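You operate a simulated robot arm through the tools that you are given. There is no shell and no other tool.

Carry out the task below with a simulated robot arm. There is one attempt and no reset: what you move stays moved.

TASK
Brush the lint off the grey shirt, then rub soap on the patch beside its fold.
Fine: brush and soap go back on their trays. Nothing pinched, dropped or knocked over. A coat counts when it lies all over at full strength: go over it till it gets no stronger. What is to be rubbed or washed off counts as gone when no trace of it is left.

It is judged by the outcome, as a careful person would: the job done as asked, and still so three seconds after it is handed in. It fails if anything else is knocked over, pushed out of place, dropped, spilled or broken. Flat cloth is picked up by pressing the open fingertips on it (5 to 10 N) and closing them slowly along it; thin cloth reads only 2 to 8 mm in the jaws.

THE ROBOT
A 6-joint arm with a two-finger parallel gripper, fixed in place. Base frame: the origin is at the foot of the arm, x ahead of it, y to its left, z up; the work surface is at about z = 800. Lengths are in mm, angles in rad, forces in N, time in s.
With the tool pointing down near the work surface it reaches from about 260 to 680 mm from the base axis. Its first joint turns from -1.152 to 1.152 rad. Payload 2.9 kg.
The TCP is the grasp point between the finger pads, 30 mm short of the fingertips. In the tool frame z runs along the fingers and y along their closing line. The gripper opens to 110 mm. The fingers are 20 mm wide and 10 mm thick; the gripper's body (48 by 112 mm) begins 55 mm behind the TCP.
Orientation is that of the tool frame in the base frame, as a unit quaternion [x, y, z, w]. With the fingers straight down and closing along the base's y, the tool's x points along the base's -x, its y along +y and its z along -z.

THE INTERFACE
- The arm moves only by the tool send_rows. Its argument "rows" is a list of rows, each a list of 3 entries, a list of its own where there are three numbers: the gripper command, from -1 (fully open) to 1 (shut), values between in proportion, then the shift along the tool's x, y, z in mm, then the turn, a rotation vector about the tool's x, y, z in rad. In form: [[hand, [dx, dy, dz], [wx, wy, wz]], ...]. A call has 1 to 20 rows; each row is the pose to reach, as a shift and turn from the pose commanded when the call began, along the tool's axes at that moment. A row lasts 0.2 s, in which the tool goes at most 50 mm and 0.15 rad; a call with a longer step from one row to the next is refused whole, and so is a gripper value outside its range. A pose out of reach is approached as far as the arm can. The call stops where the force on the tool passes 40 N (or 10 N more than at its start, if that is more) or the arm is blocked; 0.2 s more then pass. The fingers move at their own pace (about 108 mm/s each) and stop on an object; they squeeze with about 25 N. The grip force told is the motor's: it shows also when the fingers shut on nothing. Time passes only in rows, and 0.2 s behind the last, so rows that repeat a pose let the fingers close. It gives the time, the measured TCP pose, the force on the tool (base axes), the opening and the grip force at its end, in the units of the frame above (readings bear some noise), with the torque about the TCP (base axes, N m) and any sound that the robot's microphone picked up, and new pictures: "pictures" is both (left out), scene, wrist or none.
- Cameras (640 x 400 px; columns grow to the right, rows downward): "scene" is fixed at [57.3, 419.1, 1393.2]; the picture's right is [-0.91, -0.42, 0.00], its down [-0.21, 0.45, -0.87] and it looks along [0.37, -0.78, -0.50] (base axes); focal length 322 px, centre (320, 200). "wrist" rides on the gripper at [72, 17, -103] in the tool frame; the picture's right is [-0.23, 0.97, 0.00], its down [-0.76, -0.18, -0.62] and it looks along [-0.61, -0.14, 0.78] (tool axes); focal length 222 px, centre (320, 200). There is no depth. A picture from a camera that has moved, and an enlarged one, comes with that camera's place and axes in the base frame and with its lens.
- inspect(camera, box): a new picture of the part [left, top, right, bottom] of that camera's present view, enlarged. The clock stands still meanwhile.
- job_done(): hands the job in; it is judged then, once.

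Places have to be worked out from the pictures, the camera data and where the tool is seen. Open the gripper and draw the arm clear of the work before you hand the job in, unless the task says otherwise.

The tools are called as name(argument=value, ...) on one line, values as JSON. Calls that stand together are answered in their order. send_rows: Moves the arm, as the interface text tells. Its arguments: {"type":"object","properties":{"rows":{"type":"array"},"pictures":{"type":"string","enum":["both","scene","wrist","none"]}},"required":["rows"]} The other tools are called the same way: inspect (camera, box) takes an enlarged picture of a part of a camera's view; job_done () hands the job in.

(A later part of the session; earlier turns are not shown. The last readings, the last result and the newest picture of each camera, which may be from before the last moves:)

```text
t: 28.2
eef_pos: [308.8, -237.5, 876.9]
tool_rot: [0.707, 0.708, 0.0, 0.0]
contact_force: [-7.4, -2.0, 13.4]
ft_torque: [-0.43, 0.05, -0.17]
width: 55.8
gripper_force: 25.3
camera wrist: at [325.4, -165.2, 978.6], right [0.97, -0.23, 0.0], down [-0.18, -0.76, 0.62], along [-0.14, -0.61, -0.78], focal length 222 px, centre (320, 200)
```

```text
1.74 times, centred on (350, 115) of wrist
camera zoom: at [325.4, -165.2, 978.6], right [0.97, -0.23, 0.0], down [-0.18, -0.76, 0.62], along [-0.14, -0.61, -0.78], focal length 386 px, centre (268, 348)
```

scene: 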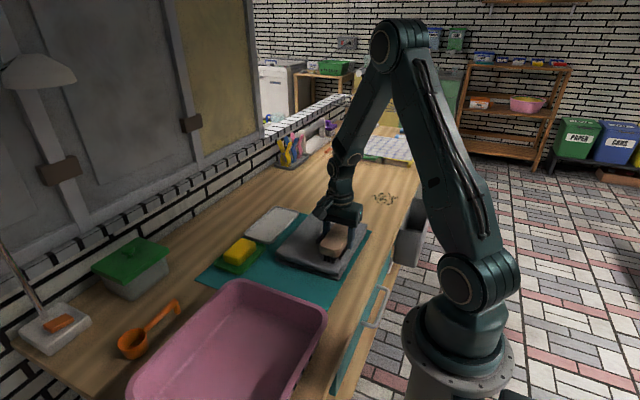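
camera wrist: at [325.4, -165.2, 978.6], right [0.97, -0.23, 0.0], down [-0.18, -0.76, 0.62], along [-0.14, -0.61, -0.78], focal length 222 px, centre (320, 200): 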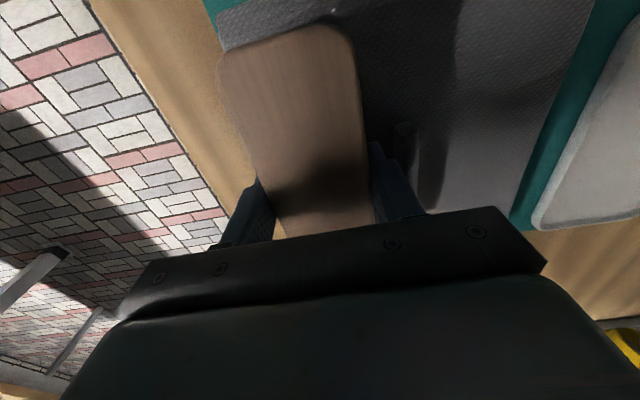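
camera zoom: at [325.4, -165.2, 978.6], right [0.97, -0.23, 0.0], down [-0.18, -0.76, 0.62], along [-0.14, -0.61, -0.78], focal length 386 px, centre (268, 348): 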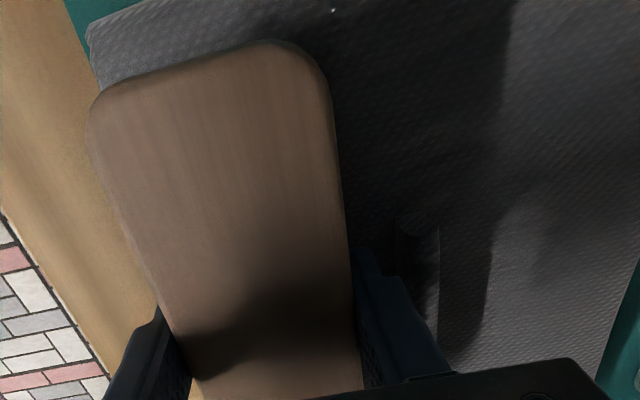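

One step was too long, so nothing moved. I resend the sweeps with the lift split into shorter steps.

send_rows(rows=[[0.5, [4, -6, 0], [0, 0, 0]], [0.5, [8, -16, 0], [0, 0, 0]], [0.5, [12, -24, 0], [0, 0, 0]], [0.5, [16, -14, 0], [0, 0, 0]], [0.5, [20, -4, 0], [0, 0, 0]], [0.5, [24, 6, 0], [0, 0, 0]], [0.5, [26, -4, 0], [0, 0, 0]], [0.5, [26, -14, 0], [0, 0, 0]], [0.5, [26, -24, 0], [0, 0, 0]], [0.5, [20, -14, 0], [0, 0, 0]], [0.5, [14, -4, 0], [0, 0, 0]], [0.5, [8, 6, 0], [0, 0, 0]], [0.5, [0, -4, 0], [0, 0, 0]], [0.5, [-6, -14, 0], [0, 0, 0]], [0.5, [-12, -24, 0], [0, 0, 0]], [0.5, [-12, -24, 0], [0, 0, 0]]], pictures="none")

send_rows(rows=[[0.5, [0, 0, -10], [0, 0, 0]], [0.5, [0, 0, -35], [0, 0, 0]], [0.5, [0, 0, -70], [0, 0, 0]], [0.5, [0, 0, -100], [0, 0, 0]], [0.5, [30, 20, -110], [0, 0, 0]], [0.5, [60, 40, -110], [0, 0, 0]], [0.5, [90, 60, -110], [0, 0, 0]], [0.5, [110, 80, -110], [0, 0, 0]], [0.5, [110, 80, -110], [0, 0, 0]]])

inspect(camera="scene", box=[270, 200, 380, 285])

inspect(camera="wrist", box=[50, 0, 370, 230])

```text
t: 31.6
eef_pos: [285.3, -250.6, 876.3]
tool_rot: [0.707, 0.708, 0.0, -0.001]
contact_force: [0.7, -0.1, -0.8]
ft_torque: [-0.01, -0.04, 0.01]
width: 55.7
gripper_force: 24.6
```

```text
t: 33.6
eef_pos: [365.4, -137.0, 984.3]
tool_rot: [0.707, 0.708, 0.0, 0.0]
contact_force: [0.4, 0.1, -0.6]
ft_torque: [0.08, 0.02, -0.01]
width: 55.4
gripper_force: 24.6
camera wrist: at [381.6, -65.7, 1087.9], right [0.97, -0.23, 0.0], down [-0.18, -0.76, 0.62], along [-0.14, -0.61, -0.78], focal length 222 px, centre (320, 200)
```

scene: 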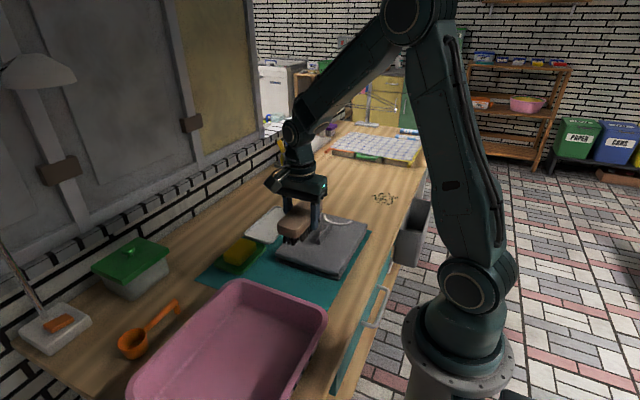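
wrist: 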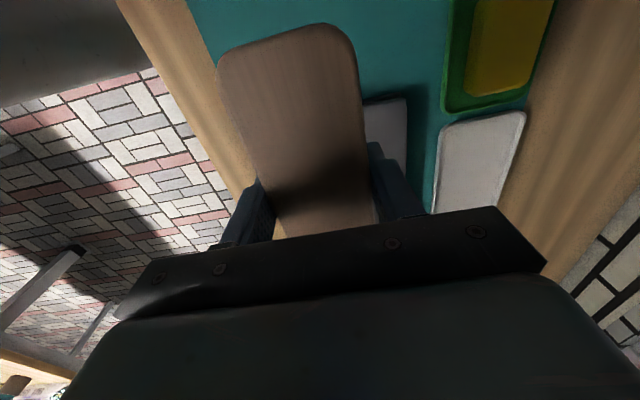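

```text
4.71 times, centred on (325, 242) of scene
camera zoom: at [57.3, 419.1, 1393.2], right [-0.91, -0.42, 0.0], down [-0.21, 0.45, -0.87], along [0.37, -0.78, -0.5], focal length 1516 px, centre (296, 0)
```

zoom: 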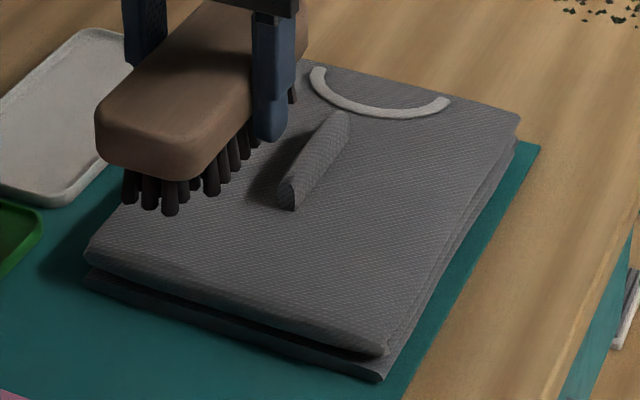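

```text
1.74 times, centred on (210, 115) of wrist
camera zoom: at [381.6, -65.7, 1087.9], right [0.97, -0.23, 0.0], down [-0.18, -0.76, 0.62], along [-0.14, -0.61, -0.78], focal length 386 px, centre (511, 348)
```

zoom: 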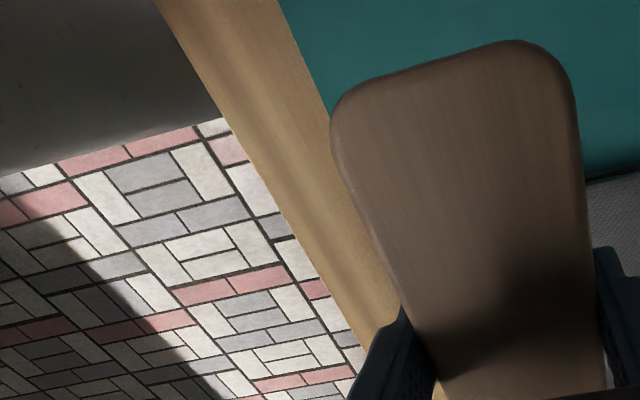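

The lint seems gone. I enlarge the shirt strongly in the scene view to look for leftover specks and for the patch.

inspect(camera="scene", box=[320, 212, 380, 250])

inspect(camera="scene", box=[315, 225, 365, 256])

inspect(camera="scene", box=[280, 235, 340, 275])

```text
10.53 times, centred on (350, 231) of scene
camera zoom: at [57.3, 419.1, 1393.2], right [-0.91, -0.42, 0.0], down [-0.21, 0.45, -0.87], along [0.37, -0.78, -0.5], focal length 3392 px, centre (4, -126)
```

zoom: 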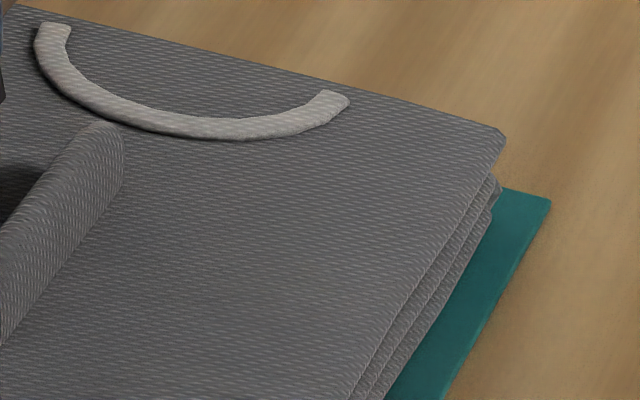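

```text
12.80 times, centred on (340, 240) of scene
camera zoom: at [57.3, 419.1, 1393.2], right [-0.91, -0.42, 0.0], down [-0.21, 0.45, -0.87], along [0.37, -0.78, -0.5], focal length 4124 px, centre (64, -318)
```

zoom: 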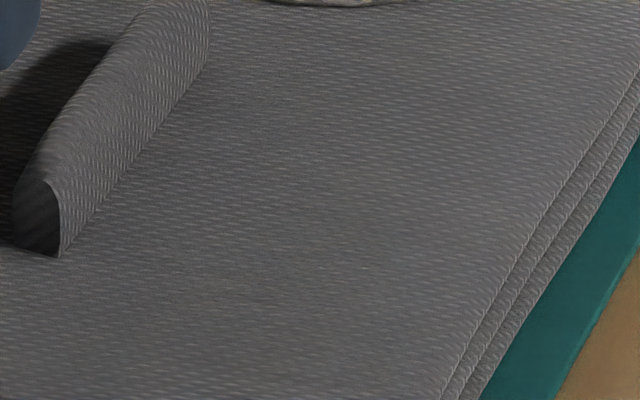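

```text
10.00 times, centred on (310, 255) of scene
camera zoom: at [57.3, 419.1, 1393.2], right [-0.91, -0.42, 0.0], down [-0.21, 0.45, -0.87], along [0.37, -0.78, -0.5], focal length 3222 px, centre (420, -350)
```

zoom: 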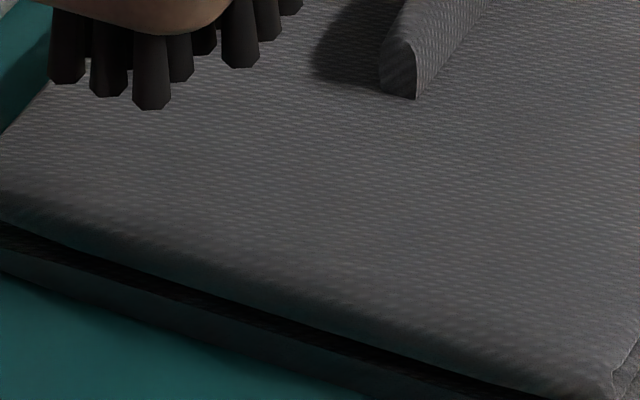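

No lint is left in view and no stain shows on the near side of the fold. I swing the held brush to the robot side of the shirt so the wrist camera views the whole shirt, including the far side of the fold.

send_rows(rows=[[0.5, [-18, -22, 0], [0, 0, 0]], [0.5, [-36, -44, 0], [0, 0, 0]], [0.5, [-54, -66, 0], [0, 0, 0]], [0.5, [-72, -88, 0], [0, 0, 0]], [0.5, [-93, -110, 0], [0, 0, 0]], [0.5, [-93, -110, 0], [0, 0, 0]]])

inspect(camera="wrist", box=[340, 0, 600, 220])

inspect(camera="scene", box=[270, 200, 380, 285])

```text
t: 35.0
eef_pos: [253.5, -232.5, 987.9]
tool_rot: [0.706, 0.708, 0.0, 0.0]
contact_force: [-0.4, 0.5, -2.0]
ft_torque: [0.02, -0.05, 0.01]
width: 55.7
gripper_force: 25.1
camera wrist: at [269.7, -160.4, 1088.7], right [0.97, -0.22, 0.0], down [-0.18, -0.76, 0.62], along [-0.14, -0.61, -0.78], focal length 222 px, centre (320, 200)
```

scene: 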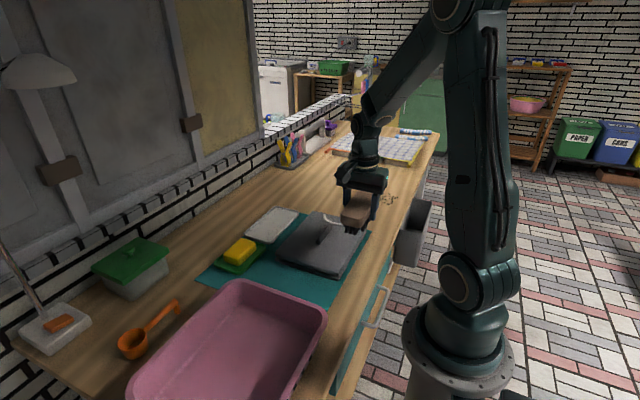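
wrist: 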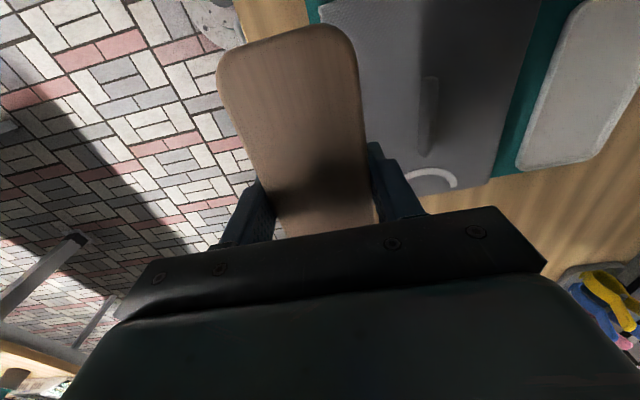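

```text
1.82 times, centred on (470, 110) of wrist
camera zoom: at [269.7, -160.4, 1088.7], right [0.97, -0.22, 0.0], down [-0.18, -0.76, 0.62], along [-0.14, -0.61, -0.78], focal length 404 px, centre (47, 364)
```

zoom: 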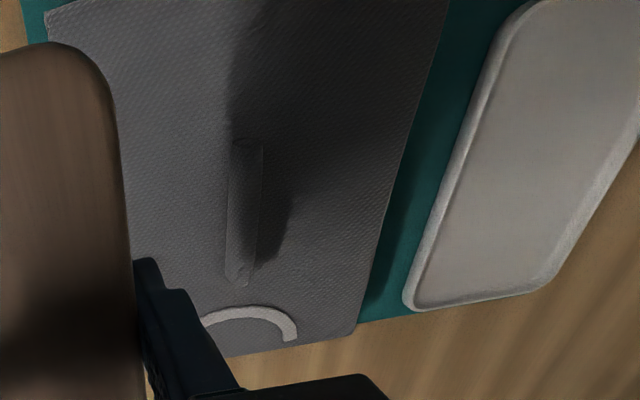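

```text
4.71 times, centred on (325, 242) of scene
camera zoom: at [57.3, 419.0, 1393.2], right [-0.91, -0.42, 0.0], down [-0.21, 0.45, -0.87], along [0.37, -0.78, -0.5], focal length 1516 px, centre (296, 0)
```

zoom: 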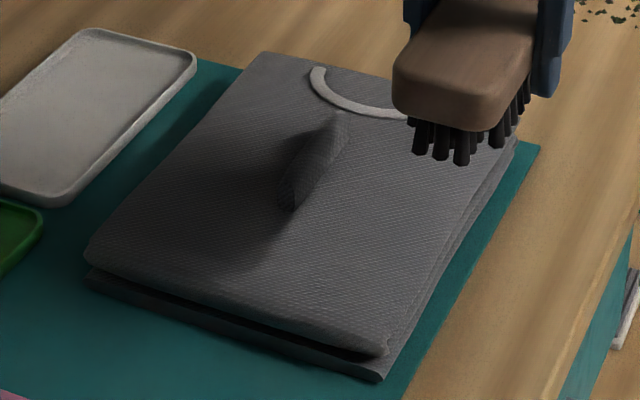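

Still no clear patch. I enlarge the strip on both sides of the fold at the highest useful zoom.

inspect(camera="wrist", box=[400, 50, 500, 190])

inspect(camera="wrist", box=[420, 75, 480, 165])

```text
2.86 times, centred on (450, 120) of wrist
camera zoom: at [269.7, -160.4, 1088.7], right [0.97, -0.22, 0.0], down [-0.18, -0.76, 0.62], along [-0.14, -0.61, -0.78], focal length 635 px, centre (-51, 429)
```

zoom: 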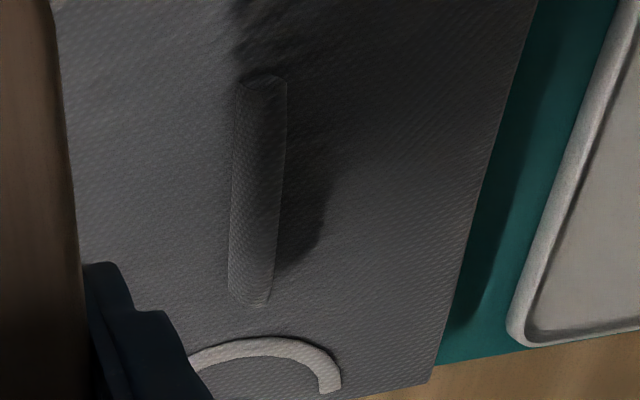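

```text
4.44 times, centred on (450, 120) of wrist
camera zoom: at [269.7, -160.4, 1088.7], right [0.97, -0.22, 0.0], down [-0.18, -0.76, 0.62], along [-0.14, -0.61, -0.78], focal length 987 px, centre (-258, 556)
```

zoom: 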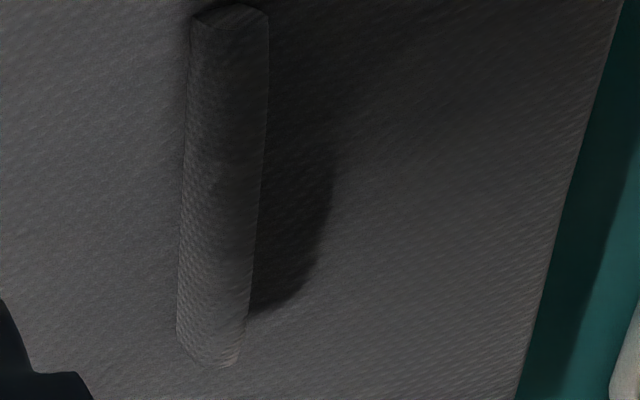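

The lint was centred on y≈−265, just as the fold is, so "the patch beside its fold" is most likely this same lint area on the near side. Before putting the brush away I'll make one more careful brushing pass so no trace remains.

send_rows(rows=[[0.5, [-10, 16, 20], [0, 0, 0]], [0.5, [-20, 32, 45], [0, 0, 0]], [0.5, [-32, 50, 70], [0, 0, 0]], [0.5, [-32, 50, 90], [0, 0, 0]], [0.5, [-32, 50, 103], [0, 0, 0]], [0.5, [-32, 50, 108], [0, 0, 0]], [0.5, [-32, 50, 110], [0, 0, 0]], [0.5, [-32, 50, 110], [0, 0, 0]]], pictures="none")

```text
t: 36.8
eef_pos: [304.5, -263.7, 876.3]
tool_rot: [0.706, 0.708, 0.0, -0.001]
contact_force: [0.9, 0.3, -0.6]
ft_torque: [-0.03, -0.01, 0.02]
width: 55.5
gripper_force: 25.3
```

Just at the surface with no force yet; I lower 1.5 mm and start sweeping toward the −y end.

send_rows(rows=[[0.5, [0, 0, 1.5], [0, 0, 0]], [0.5, [-4, 6, 1.5], [0, 0, 0]], [0.5, [-8, 12, 1.5], [0, 0, 0]], [0.5, [-12, 2, 1.5], [0, 0, 0]], [0.5, [-16, -8, 1.5], [0, 0, 0]], [0.5, [-20, -18, 1.5], [0, 0, 0]], [0.5, [-24, -8, 1.5], [0, 0, 0]], [0.5, [-28, 2, 1.5], [0, 0, 0]], [0.5, [-32, 11, 1.5], [0, 0, 0]], [0.5, [-36, 2, 1.5], [0, 0, 0]], [0.5, [-40, -8, 1.5], [0, 0, 0]], [0.5, [-44, -18, 1.5], [0, 0, 0]], [0.5, [-48, -8, 1.5], [0, 0, 0]], [0.5, [-52, 2, 1.5], [0, 0, 0]], [0.5, [-56, 12, 1.5], [0, 0, 0]], [0.5, [-60, 20, 1.5], [0, 0, 0]], [0.5, [-60, 10, 1.5], [0, 0, 0]], [0.5, [-50, 0, 1.5], [0, 0, 0]]], pictures="none")

```text
t: 40.6
eef_pos: [307.5, -313.0, 874.6]
tool_rot: [0.706, 0.708, -0.001, 0.001]
contact_force: [0.7, -0.5, 2.3]
ft_torque: [0.01, 0.05, 0.01]
width: 55.7
gripper_force: 25.1
```

Contact is light (about 2 N here). I sweep back along the patch toward the +y end.

send_rows(rows=[[0.5, [6, 8, 0.5], [0, 0, 0]], [0.5, [12, -2, 0.5], [0, 0, 0]], [0.5, [18, -12, 0.5], [0, 0, 0]], [0.5, [24, -20, 0.5], [0, 0, 0]], [0.5, [30, -10, 0.5], [0, 0, 0]], [0.5, [36, 0, 0.5], [0, 0, 0]], [0.5, [42, 9, 0.5], [0, 0, 0]], [0.5, [48, 0, 0.5], [0, 0, 0]], [0.5, [54, -10, 0.5], [0, 0, 0]], [0.5, [60, -20, 0.5], [0, 0, 0]], [0.5, [66, -10, 0.5], [0, 0, 0]], [0.5, [72, 0, 0.5], [0, 0, 0]], [0.5, [78, 9, 0.5], [0, 0, 0]], [0.5, [84, 0, 0.5], [0, 0, 0]], [0.5, [90, -10, 0.5], [0, 0, 0]], [0.5, [96, -20, 0.5], [0, 0, 0]], [0.5, [102, -10, 0.5], [0, 0, 0]], [0.5, [106, 2, 0.5], [0, 0, 0]], [0.5, [108, 12, 0.5], [0, 0, 0]], [0.5, [108, 18, 0.5], [0, 0, 0]]])

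inspect(camera="scene", box=[280, 205, 380, 280])

```text
t: 44.8
eef_pos: [322.5, -205.7, 874.3]
tool_rot: [0.706, 0.708, 0.001, -0.001]
contact_force: [0.1, -0.3, -1.7]
ft_torque: [0.02, 0.01, -0.02]
width: 55.5
gripper_force: 24.8
camera wrist: at [339.1, -133.4, 977.1], right [0.97, -0.22, 0.0], down [-0.18, -0.76, 0.62], along [-0.14, -0.61, -0.78], focal length 222 px, centre (320, 200)
```

scene: 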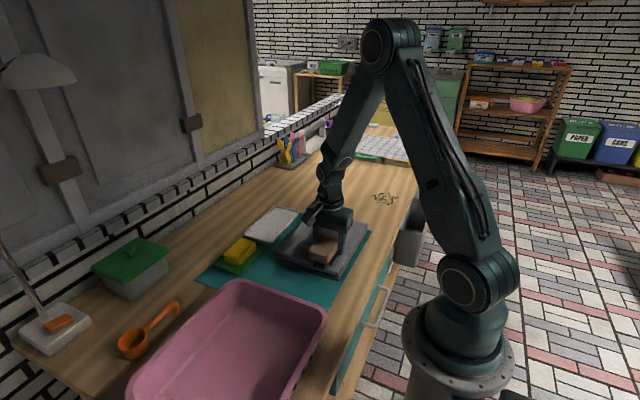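
wrist: 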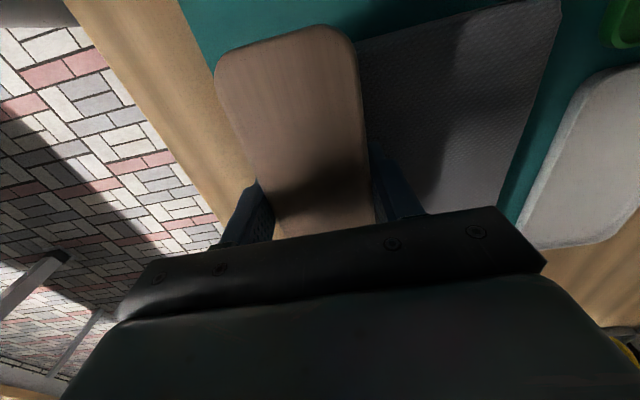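

```text
5.33 times, centred on (330, 242) of scene
camera zoom: at [57.3, 419.0, 1393.2], right [-0.91, -0.42, 0.0], down [-0.21, 0.45, -0.87], along [0.37, -0.78, -0.5], focal length 1718 px, centre (267, -27)
```

zoom: 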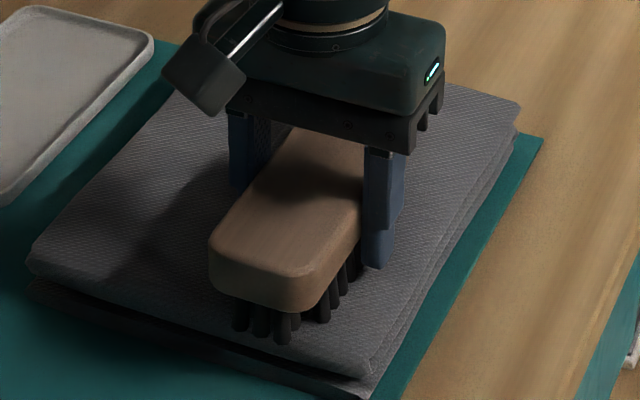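

Contact force is nil here, so the bristles may barely touch. I lower another 2 mm and sweep back with a check of the force.

send_rows(rows=[[0.5, [0, 0, 1], [0, 0, 0]], [0.5, [0, 0, 2], [0, 0, 0]], [0.5, [-2, -2, 2], [0, 0, 0]], [0.5, [-2, -2, 2], [0, 0, 0]]], pictures="none")

```text
t: 45.8
eef_pos: [322.5, -209.3, 872.5]
tool_rot: [0.705, 0.709, 0.002, 0.001]
contact_force: [8.1, 7.9, 20.9]
ft_torque: [0.18, -0.09, -0.03]
width: 55.8
gripper_force: 24.9
```

Now 21 N; I ease up 1 mm and sweep back over the whole area.

send_rows(rows=[[0.5, [0, 0, -1], [0, 0, 0]], [0.5, [-4, -10, -1], [0, 0, 0]], [0.5, [-8, -20, -1], [0, 0, 0]], [0.5, [-12, -32, -1], [0, 0, 0]], [0.5, [-18, -22, -1], [0, 0, 0]], [0.5, [-24, -12, -1], [0, 0, 0]], [0.5, [-30, -5, -1], [0, 0, 0]], [0.5, [-36, -14, -1], [0, 0, 0]], [0.5, [-42, -24, -1], [0, 0, 0]], [0.5, [-48, -33, -1], [0, 0, 0]], [0.5, [-54, -22, -1], [0, 0, 0]], [0.5, [-60, -12, -1], [0, 0, 0]], [0.5, [-66, -5, -1], [0, 0, 0]], [0.5, [-72, -14, -1], [0, 0, 0]], [0.5, [-78, -24, -1], [0, 0, 0]], [0.5, [-84, -33, -1], [0, 0, 0]], [0.5, [-90, -22, -1], [0, 0, 0]], [0.5, [-96, -12, -1], [0, 0, 0]], [0.5, [-102, -5, -1], [0, 0, 0]], [0.5, [-106, -5, -1], [0, 0, 0]]], pictures="none")

```text
t: 50.0
eef_pos: [317.4, -313.5, 874.0]
tool_rot: [0.707, 0.708, 0.0, 0.0]
contact_force: [0.4, 0.7, -1.1]
ft_torque: [-0.03, -0.02, 0.02]
width: 55.8
gripper_force: 25.3
```

I lift the brush high and carry it back toward its tray, then check the shirt.

send_rows(rows=[[0.5, [0, 0, -15], [0, 0, 0]], [0.5, [0, 0, -40], [0, 0, 0]], [0.5, [0, 0, -70], [0, 0, 0]], [0.5, [4, 30, -75], [0, 0, 0]], [0.5, [8, 70, -75], [0, 0, 0]], [0.5, [12, 110, -75], [0, 0, 0]], [0.5, [16, 150, -75], [0, 0, 0]], [0.5, [20, 190, -75], [0, 0, 0]], [0.5, [21, 225, -75], [0, 0, 0]], [0.5, [21, 242, -75], [0, 0, 0]], [0.5, [21, 242, -75], [0, 0, 0]]])

inspect(camera="scene", box=[270, 200, 380, 285])

inspect(camera="wrist", box=[0, 30, 260, 230])

inspect(camera="scene", box=[225, 150, 325, 250])

```text
t: 52.4
eef_pos: [557.5, -291.6, 949.7]
tool_rot: [0.706, 0.708, 0.0, 0.0]
contact_force: [-0.6, -0.9, -1.6]
ft_torque: [-0.04, 0.0, 0.02]
width: 55.7
gripper_force: 24.6
camera wrist: at [573.8, -220.2, 1051.5], right [0.97, -0.22, 0.0], down [-0.18, -0.76, 0.62], along [-0.14, -0.61, -0.78], focal length 222 px, centre (320, 200)
```

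scene: 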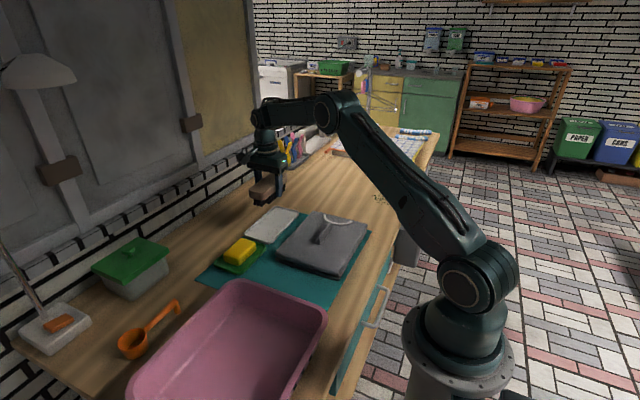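
wrist: 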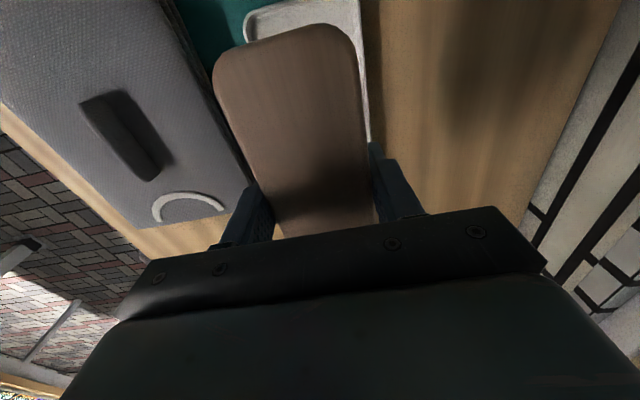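

```text
4.71 times, centred on (325, 242) of scene
camera zoom: at [57.3, 419.0, 1393.2], right [-0.91, -0.42, 0.0], down [-0.21, 0.45, -0.87], along [0.37, -0.78, -0.5], focal length 1516 px, centre (296, 0)
```

zoom: 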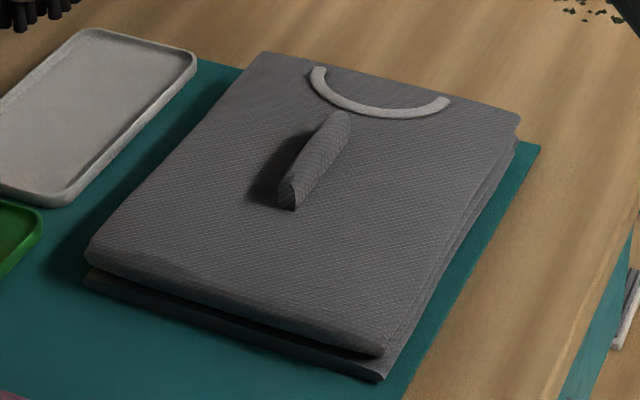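

```text
2.00 times, centred on (130, 130) of wrist
camera zoom: at [573.8, -220.2, 1051.5], right [0.97, -0.22, 0.0], down [-0.18, -0.76, 0.62], along [-0.14, -0.61, -0.78], focal length 444 px, centre (700, 340)
```

zoom: 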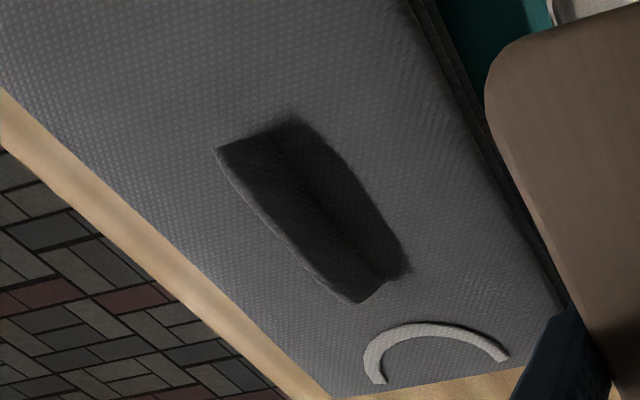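

```text
4.00 times, centred on (275, 200) of scene
camera zoom: at [57.3, 419.0, 1393.2], right [-0.91, -0.42, 0.0], down [-0.21, 0.45, -0.87], along [0.37, -0.78, -0.5], focal length 1289 px, centre (500, 200)
```

zoom: 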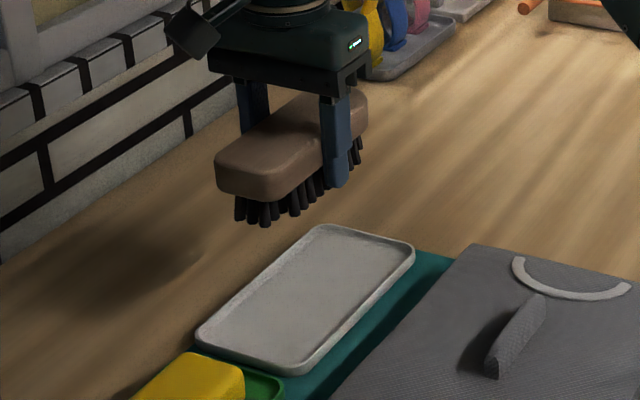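

The shirt is clean and unmoved. The brush may have tilted slightly in the fingers, so I enlarge it before putting it down.

inspect(camera="scene", box=[262, 160, 332, 215])

inspect(camera="scene", box=[240, 165, 320, 225])

```text
7.27 times, centred on (297, 188) of scene
camera zoom: at [57.3, 419.0, 1393.2], right [-0.91, -0.42, 0.0], down [-0.21, 0.45, -0.87], along [0.37, -0.78, -0.5], focal length 2343 px, centre (487, 291)
```

zoom: 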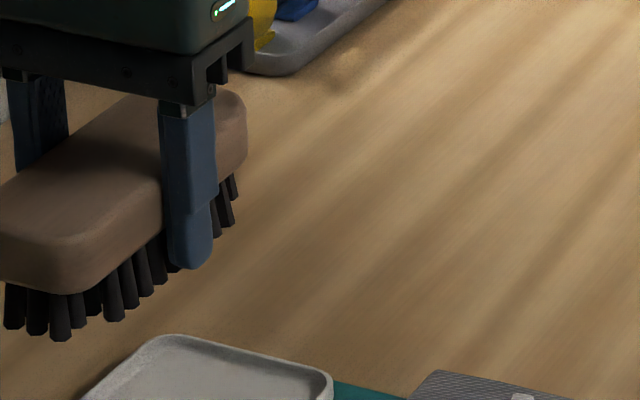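

```text
6.67 times, centred on (280, 195) of scene
camera zoom: at [57.3, 419.0, 1393.2], right [-0.91, -0.42, 0.0], down [-0.21, 0.45, -0.87], along [0.37, -0.78, -0.5], focal length 2148 px, centre (587, 233)
```

zoom: 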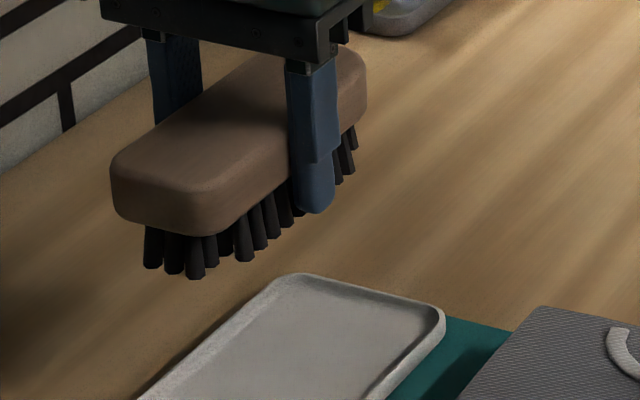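

The brush is level; it just slid up ~4 mm in the grip, so bristles are now about 40 mm below the TCP. I lower it over the tray to just above contact.

send_rows(rows=[[0.5, [-1, 1.5, 25], [0, 0, 0]], [0.5, [-1, 1.5, 50], [0, 0, 0]], [0.5, [-1, 1.5, 75], [0, 0, 0]], [0.5, [-1, 1.5, 92], [0, 0, 0]], [0.5, [-1, 1.5, 99], [0, 0, 0]], [0.5, [-1, 1.5, 101], [0, 0, 0]], [0.5, [-1, 1.5, 101], [0, 0, 0]]], pictures="none")

inspect(camera="scene", box=[235, 175, 315, 250])

```text
t: 54.0
eef_pos: [560.6, -294.0, 847.9]
tool_rot: [0.707, 0.708, 0.001, -0.001]
contact_force: [0.0, -0.3, -0.5]
ft_torque: [-0.02, 0.0, -0.01]
width: 55.5
gripper_force: 24.5
```

```text
5.33 times, centred on (275, 212) of scene
camera zoom: at [57.3, 419.0, 1393.2], right [-0.91, -0.42, 0.0], down [-0.21, 0.45, -0.87], along [0.37, -0.78, -0.5], focal length 1718 px, centre (560, 133)
```

zoom: 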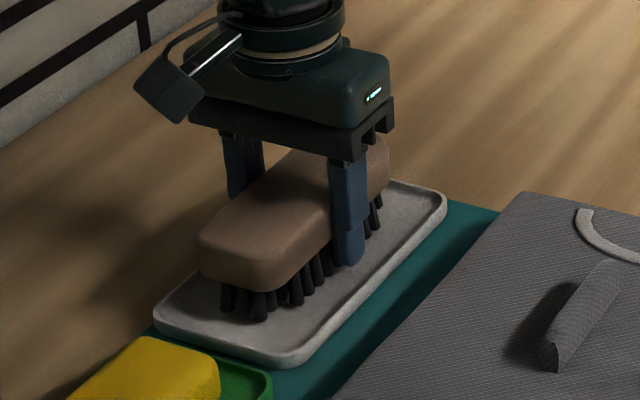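

The brush hovers a few mm above its tray in its old place. I lower in 1 mm steps to feel the tray.

send_rows(rows=[[0.5, [0, -1, 1], [0, 0, 0]], [0.5, [0, -1, 2], [0, 0, 0]], [0.5, [0, -1, 3], [0, 0, 0]], [0.5, [0, -1, 3], [0, 0, 0]]], pictures="none")

```text
t: 55.0
eef_pos: [559.9, -293.3, 844.6]
tool_rot: [0.706, 0.708, -0.001, 0.0]
contact_force: [-0.1, 0.0, -1.8]
ft_torque: [0.01, 0.0, 0.01]
width: 55.6
gripper_force: 25.0
```

send_rows(rows=[[0.5, [0, 0, 0.7], [0, 0, 0]], [0.5, [0, 0, 1.4], [0, 0, 0]], [0.5, [0, 0, 2], [0, 0, 0]], [0.5, [0, 0, 2], [0, 0, 0]]], pictures="none")

```text
t: 56.0
eef_pos: [560.2, -292.3, 843.6]
tool_rot: [0.707, 0.708, 0.001, 0.002]
contact_force: [-2.3, -0.6, 11.9]
ft_torque: [0.52, 0.24, 0.03]
width: 55.6
gripper_force: 25.4
```

The bristles rest on the tray (12 N). I ease up slightly, open the fingers to about 70 mm, and rise straight up.

send_rows(rows=[[0.5, [0, 0, -0.7], [0, 0, 0]], [0.2, [0, 0, -0.7], [0, 0, 0]], [0.0, [0, 0, -0.7], [0, 0, 0]], [-0.1, [0, 0, -0.7], [0, 0, 0]], [-0.27, [0, 0, -0.7], [0, 0, 0]], [-0.27, [0, 0, -0.7], [0, 0, 0]], [-0.27, [0, 0, -10], [0, 0, 0]], [-0.27, [0, 0, -30], [0, 0, 0]], [-0.27, [0, 0, -60], [0, 0, 0]], [-0.6, [0, 0, -90], [0, 0, 0]], [-1, [0, 0, -115], [0, 0, 0]], [-1, [0, 0, -115], [0, 0, 0]]])

inspect(camera="scene", box=[205, 180, 315, 275])

```text
t: 58.6
eef_pos: [557.8, -293.4, 958.3]
tool_rot: [0.706, 0.709, 0.0, 0.0]
contact_force: [0.6, 0.3, 0.4]
ft_torque: [-0.05, 0.02, -0.03]
width: 110.1
gripper_force: 0.1
camera wrist: at [573.6, -220.6, 1060.8], right [0.97, -0.22, 0.0], down [-0.18, -0.76, 0.62], along [-0.14, -0.61, -0.78], focal length 222 px, centre (320, 200)
```

scene: 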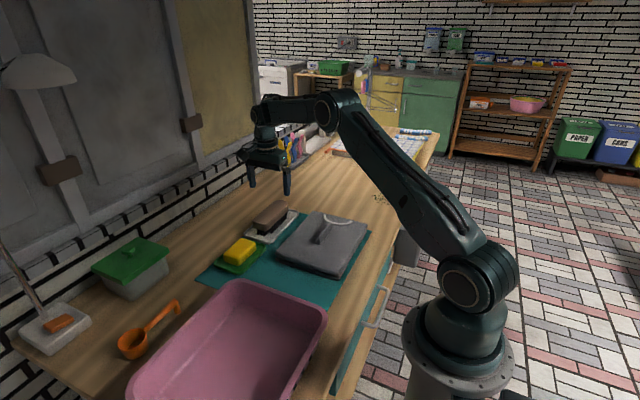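
wrist: 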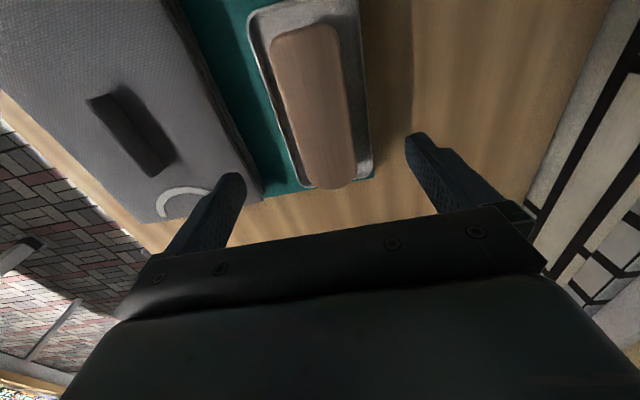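

```text
4.21 times, centred on (260, 228) of scene
camera zoom: at [57.3, 419.1, 1393.2], right [-0.91, -0.42, 0.0], down [-0.21, 0.45, -0.87], along [0.37, -0.78, -0.5], focal length 1357 px, centre (573, 84)
```

zoom: 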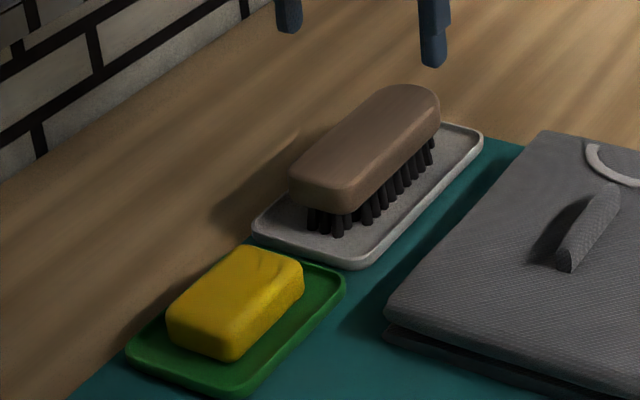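

The brush is back on its tray, level. Next I turn the gripper back 90° and move to above the soap to view it.

send_rows(rows=[[-1, [14, -4, -5], [0, 0, -0.14]], [-1, [28, -8, -7], [0, 0, -0.28]], [-1, [43, -13, -7], [0, 0, -0.42]], [-1, [58, -18, -7], [0, 0, -0.56]], [-1, [73, -23, -7], [0, 0, -0.7]], [-1, [88, -28, -7], [0, 0, -0.84]], [-1, [103, -33, -7], [0, 0, -0.98]], [-1, [118, -38, -7], [0, 0, -1.12]], [-1, [134, -43, -7], [0, 0, -1.26]], [-1, [150, -48, -7], [0, 0, -1.4]], [-1, [162, -53, -7], [0, 0, -1.5]], [-1, [172, -53, -7], [0, 0, -1.5708]], [-1, [172, -53, -7], [0, 0, -1.5708]]])

inspect(camera="wrist", box=[210, 60, 450, 240])

```text
t: 61.4
eef_pos: [505.2, -120.2, 965.5]
tool_rot: [-0.001, 1.0, 0.0, 0.0]
contact_force: [0.1, -0.6, -0.1]
ft_torque: [-0.01, 0.02, 0.01]
width: 109.8
gripper_force: 0.0
camera wrist: at [432.1, -104.0, 1067.1], right [0.22, 0.97, 0.0], down [0.76, -0.17, 0.62], along [0.61, -0.14, -0.78], focal length 222 px, centre (320, 200)
```

scene: 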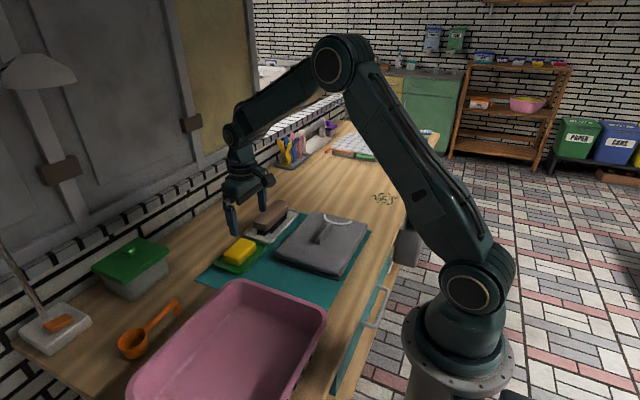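
wrist: 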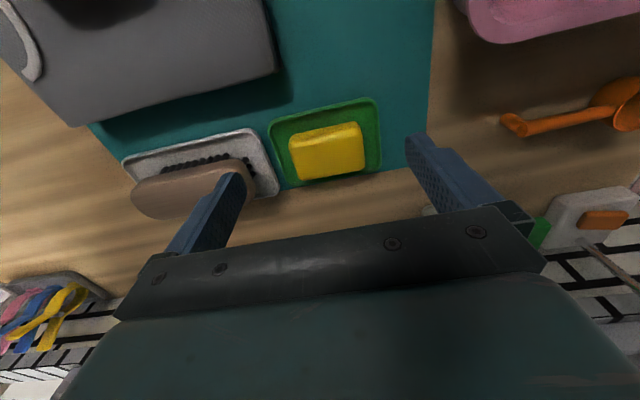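

```text
2.22 times, centred on (330, 150) of wrist
camera zoom: at [432.1, -104.0, 1067.1], right [0.22, 0.97, 0.0], down [0.76, -0.17, 0.62], along [0.61, -0.14, -0.78], focal length 494 px, centre (298, 311)
```

zoom: 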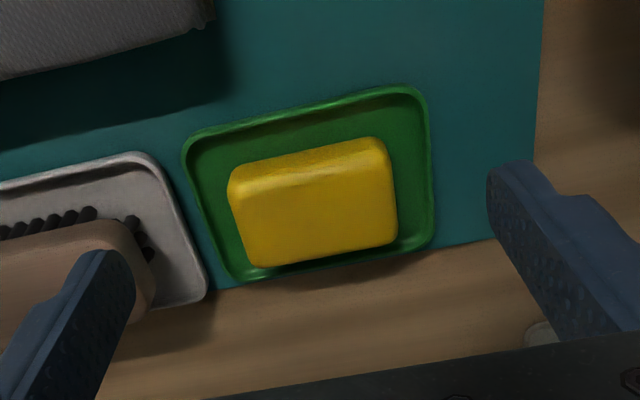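

The soap sits centred at about x 556, y −121, top at z≈836, ~78 mm long in y. I move over it and descend with open fingers to TCP z≈846 (tips ≈816, above the tray rim).

send_rows(rows=[[-1, [-25, -1, 5], [0, 0, 0]], [-1, [-51, -1, 15], [0, 0, 0]], [-1, [-51, -1, 40], [0, 0, 0]], [-1, [-51, -1, 70], [0, 0, 0]], [-1, [-51, -1, 95], [0, 0, 0]], [-1, [-51, -1, 110], [0, 0, 0]], [-1, [-51, -1, 118], [0, 0, 0]], [-1, [-51, -1, 118], [0, 0, 0]]])

inspect(camera="scene", box=[195, 195, 295, 275])

```text
t: 63.2
eef_pos: [556.5, -122.4, 847.1]
tool_rot: [0.0, 1.0, 0.0, 0.0]
contact_force: [0.1, 0.5, 0.2]
ft_torque: [-0.03, 0.03, 0.01]
width: 110.1
gripper_force: 0.1
camera wrist: at [483.6, -105.0, 948.8], right [0.22, 0.97, 0.0], down [0.76, -0.18, 0.62], along [0.61, -0.14, -0.78], focal length 222 px, centre (320, 200)
```

scene: 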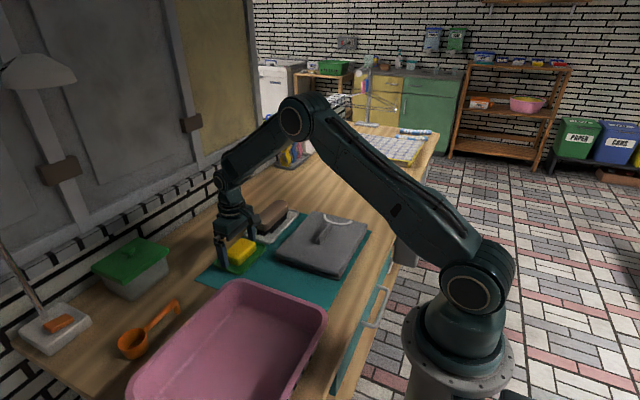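
wrist: 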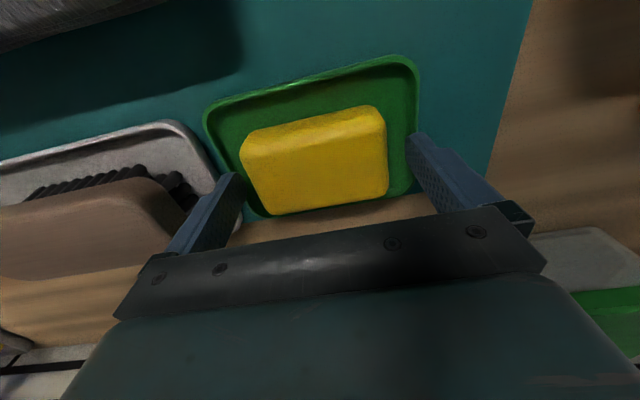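

```text
5.00 times, centred on (245, 235) of scene
camera zoom: at [57.3, 419.0, 1393.2], right [-0.91, -0.42, 0.0], down [-0.21, 0.45, -0.87], along [0.37, -0.78, -0.5], focal length 1611 px, centre (695, 25)
```

zoom: 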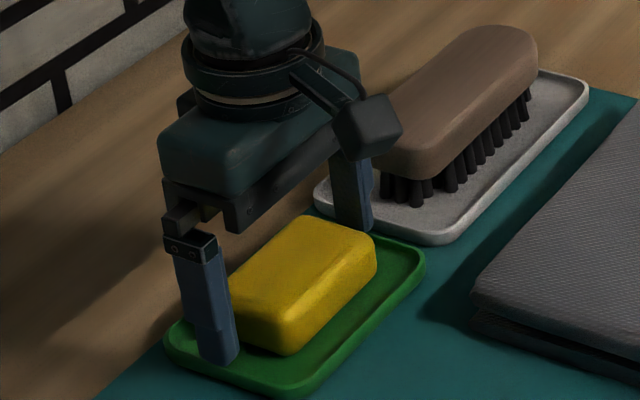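

The fingers flank the soap well centred. I shift 2 mm toward −x and close slowly.

send_rows(rows=[[-0.9, [2, 0, 1], [0, 0, 0]], [-0.75, [2, 0, 1], [0, 0, 0]], [-0.6, [2, 0, 1], [0, 0, 0]], [-0.5, [2, 0, 1], [0, 0, 0]], [-0.4, [2, 0, 1], [0, 0, 0]], [-0.3, [2, 0, 1], [0, 0, 0]], [-0.2, [2, 0, 1], [0, 0, 0]], [-0.2, [2, 0, 1], [0, 0, 0]]], pictures="wrist")

```text
t: 65.0
eef_pos: [555.6, -122.3, 845.9]
tool_rot: [-0.001, 1.0, 0.0, 0.0]
contact_force: [0.2, -0.9, 0.7]
ft_torque: [-0.03, 0.01, -0.04]
width: 84.5
gripper_force: 24.9
camera wrist: at [481.8, -105.0, 947.6], right [0.22, 0.97, 0.0], down [0.76, -0.18, 0.62], along [0.61, -0.14, -0.78], focal length 222 px, centre (320, 200)
```

wrist: 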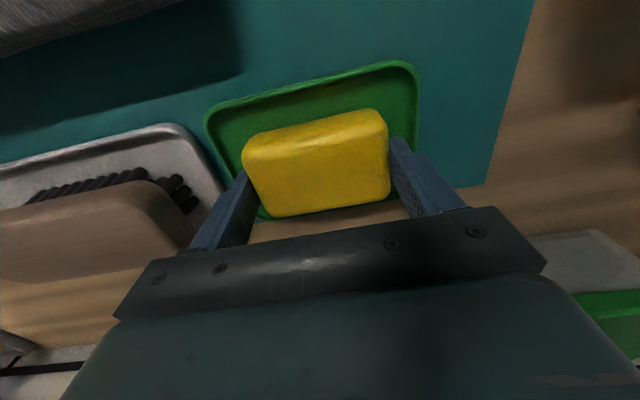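

The soap is held at 84.5 mm with 25 N. I lift it 80 mm straight up and check.

send_rows(rows=[[-0.2, [0, 0, -8], [0, 0, 0]], [-0.2, [0, 0, -20], [0, 0, 0]], [-0.2, [0, 0, -40], [0, 0, 0]], [-0.2, [0, 0, -60], [0, 0, 0]], [-0.2, [0, 0, -80], [0, 0, 0]], [-0.2, [0, 0, -80], [0, 0, 0]]], pictures="wrist")

inspect(camera="scene", box=[185, 165, 305, 275])

```text
t: 66.4
eef_pos: [556.3, -120.9, 925.2]
tool_rot: [0.0, 1.0, 0.0, -0.001]
contact_force: [-0.4, -0.7, -1.6]
ft_torque: [-0.02, 0.0, 0.04]
width: 84.5
gripper_force: 25.8
camera wrist: at [483.1, -105.0, 1028.0], right [0.22, 0.97, 0.0], down [0.76, -0.18, 0.62], along [0.61, -0.14, -0.78], focal length 222 px, centre (320, 200)
```

wrist: 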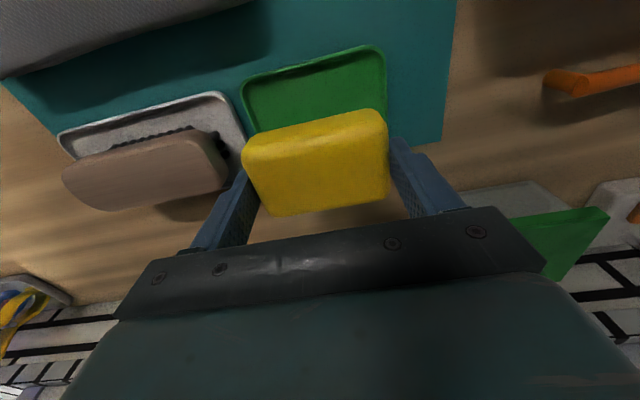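

```text
3.64 times, centred on (245, 220) of scene
camera zoom: at [57.3, 419.0, 1393.2], right [-0.91, -0.42, 0.0], down [-0.21, 0.45, -0.87], along [0.37, -0.78, -0.5], focal length 1172 px, centre (593, 127)
```

zoom: 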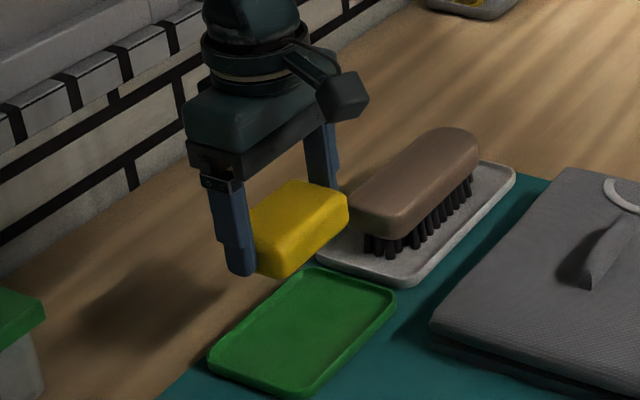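

Soap is held level. I carry it over to above the patch area at about x 305, y −265.

send_rows(rows=[[-0.2, [30, -17, 0], [0, 0, 0]], [-0.2, [65, -37, 0], [0, 0, 0]], [-0.2, [100, -57, 0], [0, 0, 0]], [-0.2, [138, -79, 0], [0, 0, 0]], [-0.2, [176, -101, 0], [0, 0, 0]], [-0.2, [214, -123, 0], [0, 0, 0]], [-0.2, [240, -138, 0], [0, 0, 0]], [-0.2, [251, -144, 0], [0, 0, 0]], [-0.2, [251, -144, 0], [0, 0, 0]]])

inspect(camera="scene", box=[270, 170, 390, 280])

inspect(camera="wrist", box=[200, 80, 450, 230])

```text
t: 68.4
eef_pos: [302.2, -266.2, 926.3]
tool_rot: [-0.001, 1.0, 0.0, 0.0]
contact_force: [0.2, -0.4, -0.9]
ft_torque: [0.0, -0.01, -0.02]
width: 84.4
gripper_force: 25.1
camera wrist: at [230.3, -249.8, 1028.7], right [0.22, 0.97, 0.0], down [0.76, -0.18, 0.62], along [0.61, -0.14, -0.78], focal length 222 px, centre (320, 200)
```

scene: 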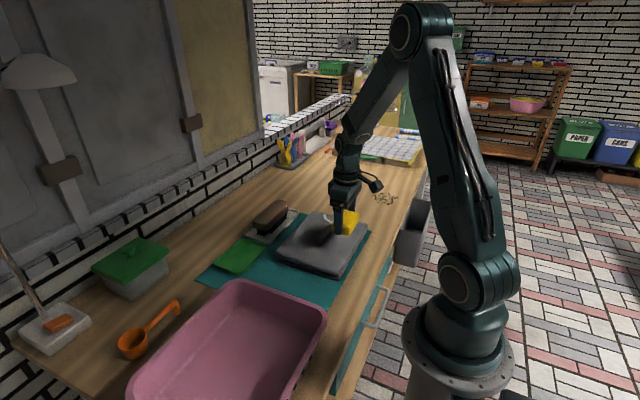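
wrist: 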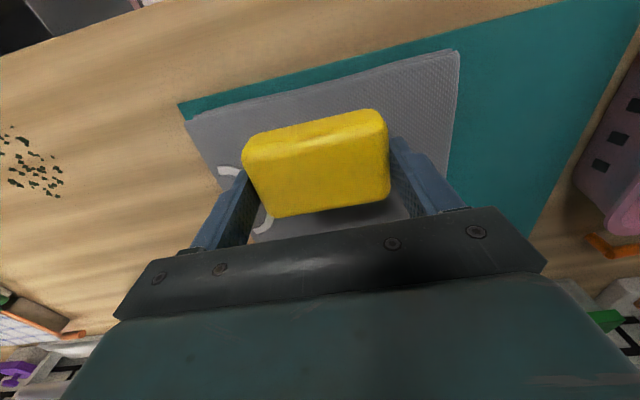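

```text
3.64 times, centred on (330, 225) of scene
camera zoom: at [57.3, 419.0, 1393.2], right [-0.91, -0.42, 0.0], down [-0.21, 0.45, -0.87], along [0.37, -0.78, -0.5], focal length 1172 px, centre (284, 109)
```

zoom: 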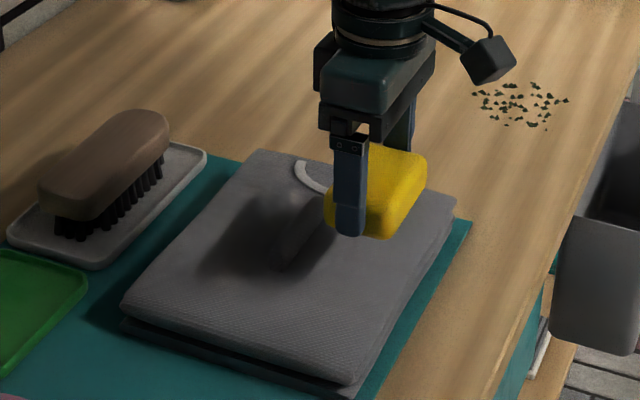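

```text
2.56 times, centred on (325, 155) of wrist
camera zoom: at [230.3, -249.8, 1028.7], right [0.22, 0.97, 0.0], down [0.76, -0.18, 0.62], along [0.61, -0.14, -0.78], focal length 569 px, centre (307, 315)
```

zoom: 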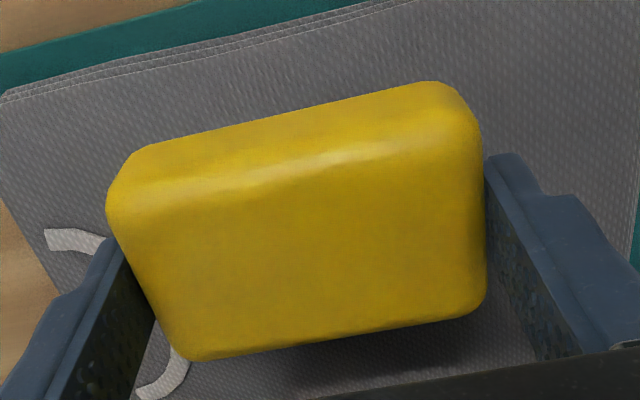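

I descend toward the cloth; contact is expected at TCP z≈873.

send_rows(rows=[[-0.2, [0, 0, 15], [0, 0, 0]], [-0.2, [0, 0, 30], [0, 0, 0]], [-0.2, [0, 0, 42], [0, 0, 0]], [-0.2, [0, 0, 47], [0, 0, 0]], [-0.2, [0, 0, 50], [0, 0, 0]], [-0.2, [0, 0, 51.5], [0, 0, 0]], [-0.2, [0, 0, 51.5], [0, 0, 0]]], pictures="none")

```text
t: 70.0
eef_pos: [304.4, -265.4, 874.7]
tool_rot: [-0.002, 1.0, 0.0, 0.0]
contact_force: [-1.7, 3.0, 10.5]
ft_torque: [0.05, 0.1, -0.02]
width: 84.4
gripper_force: 25.2
```

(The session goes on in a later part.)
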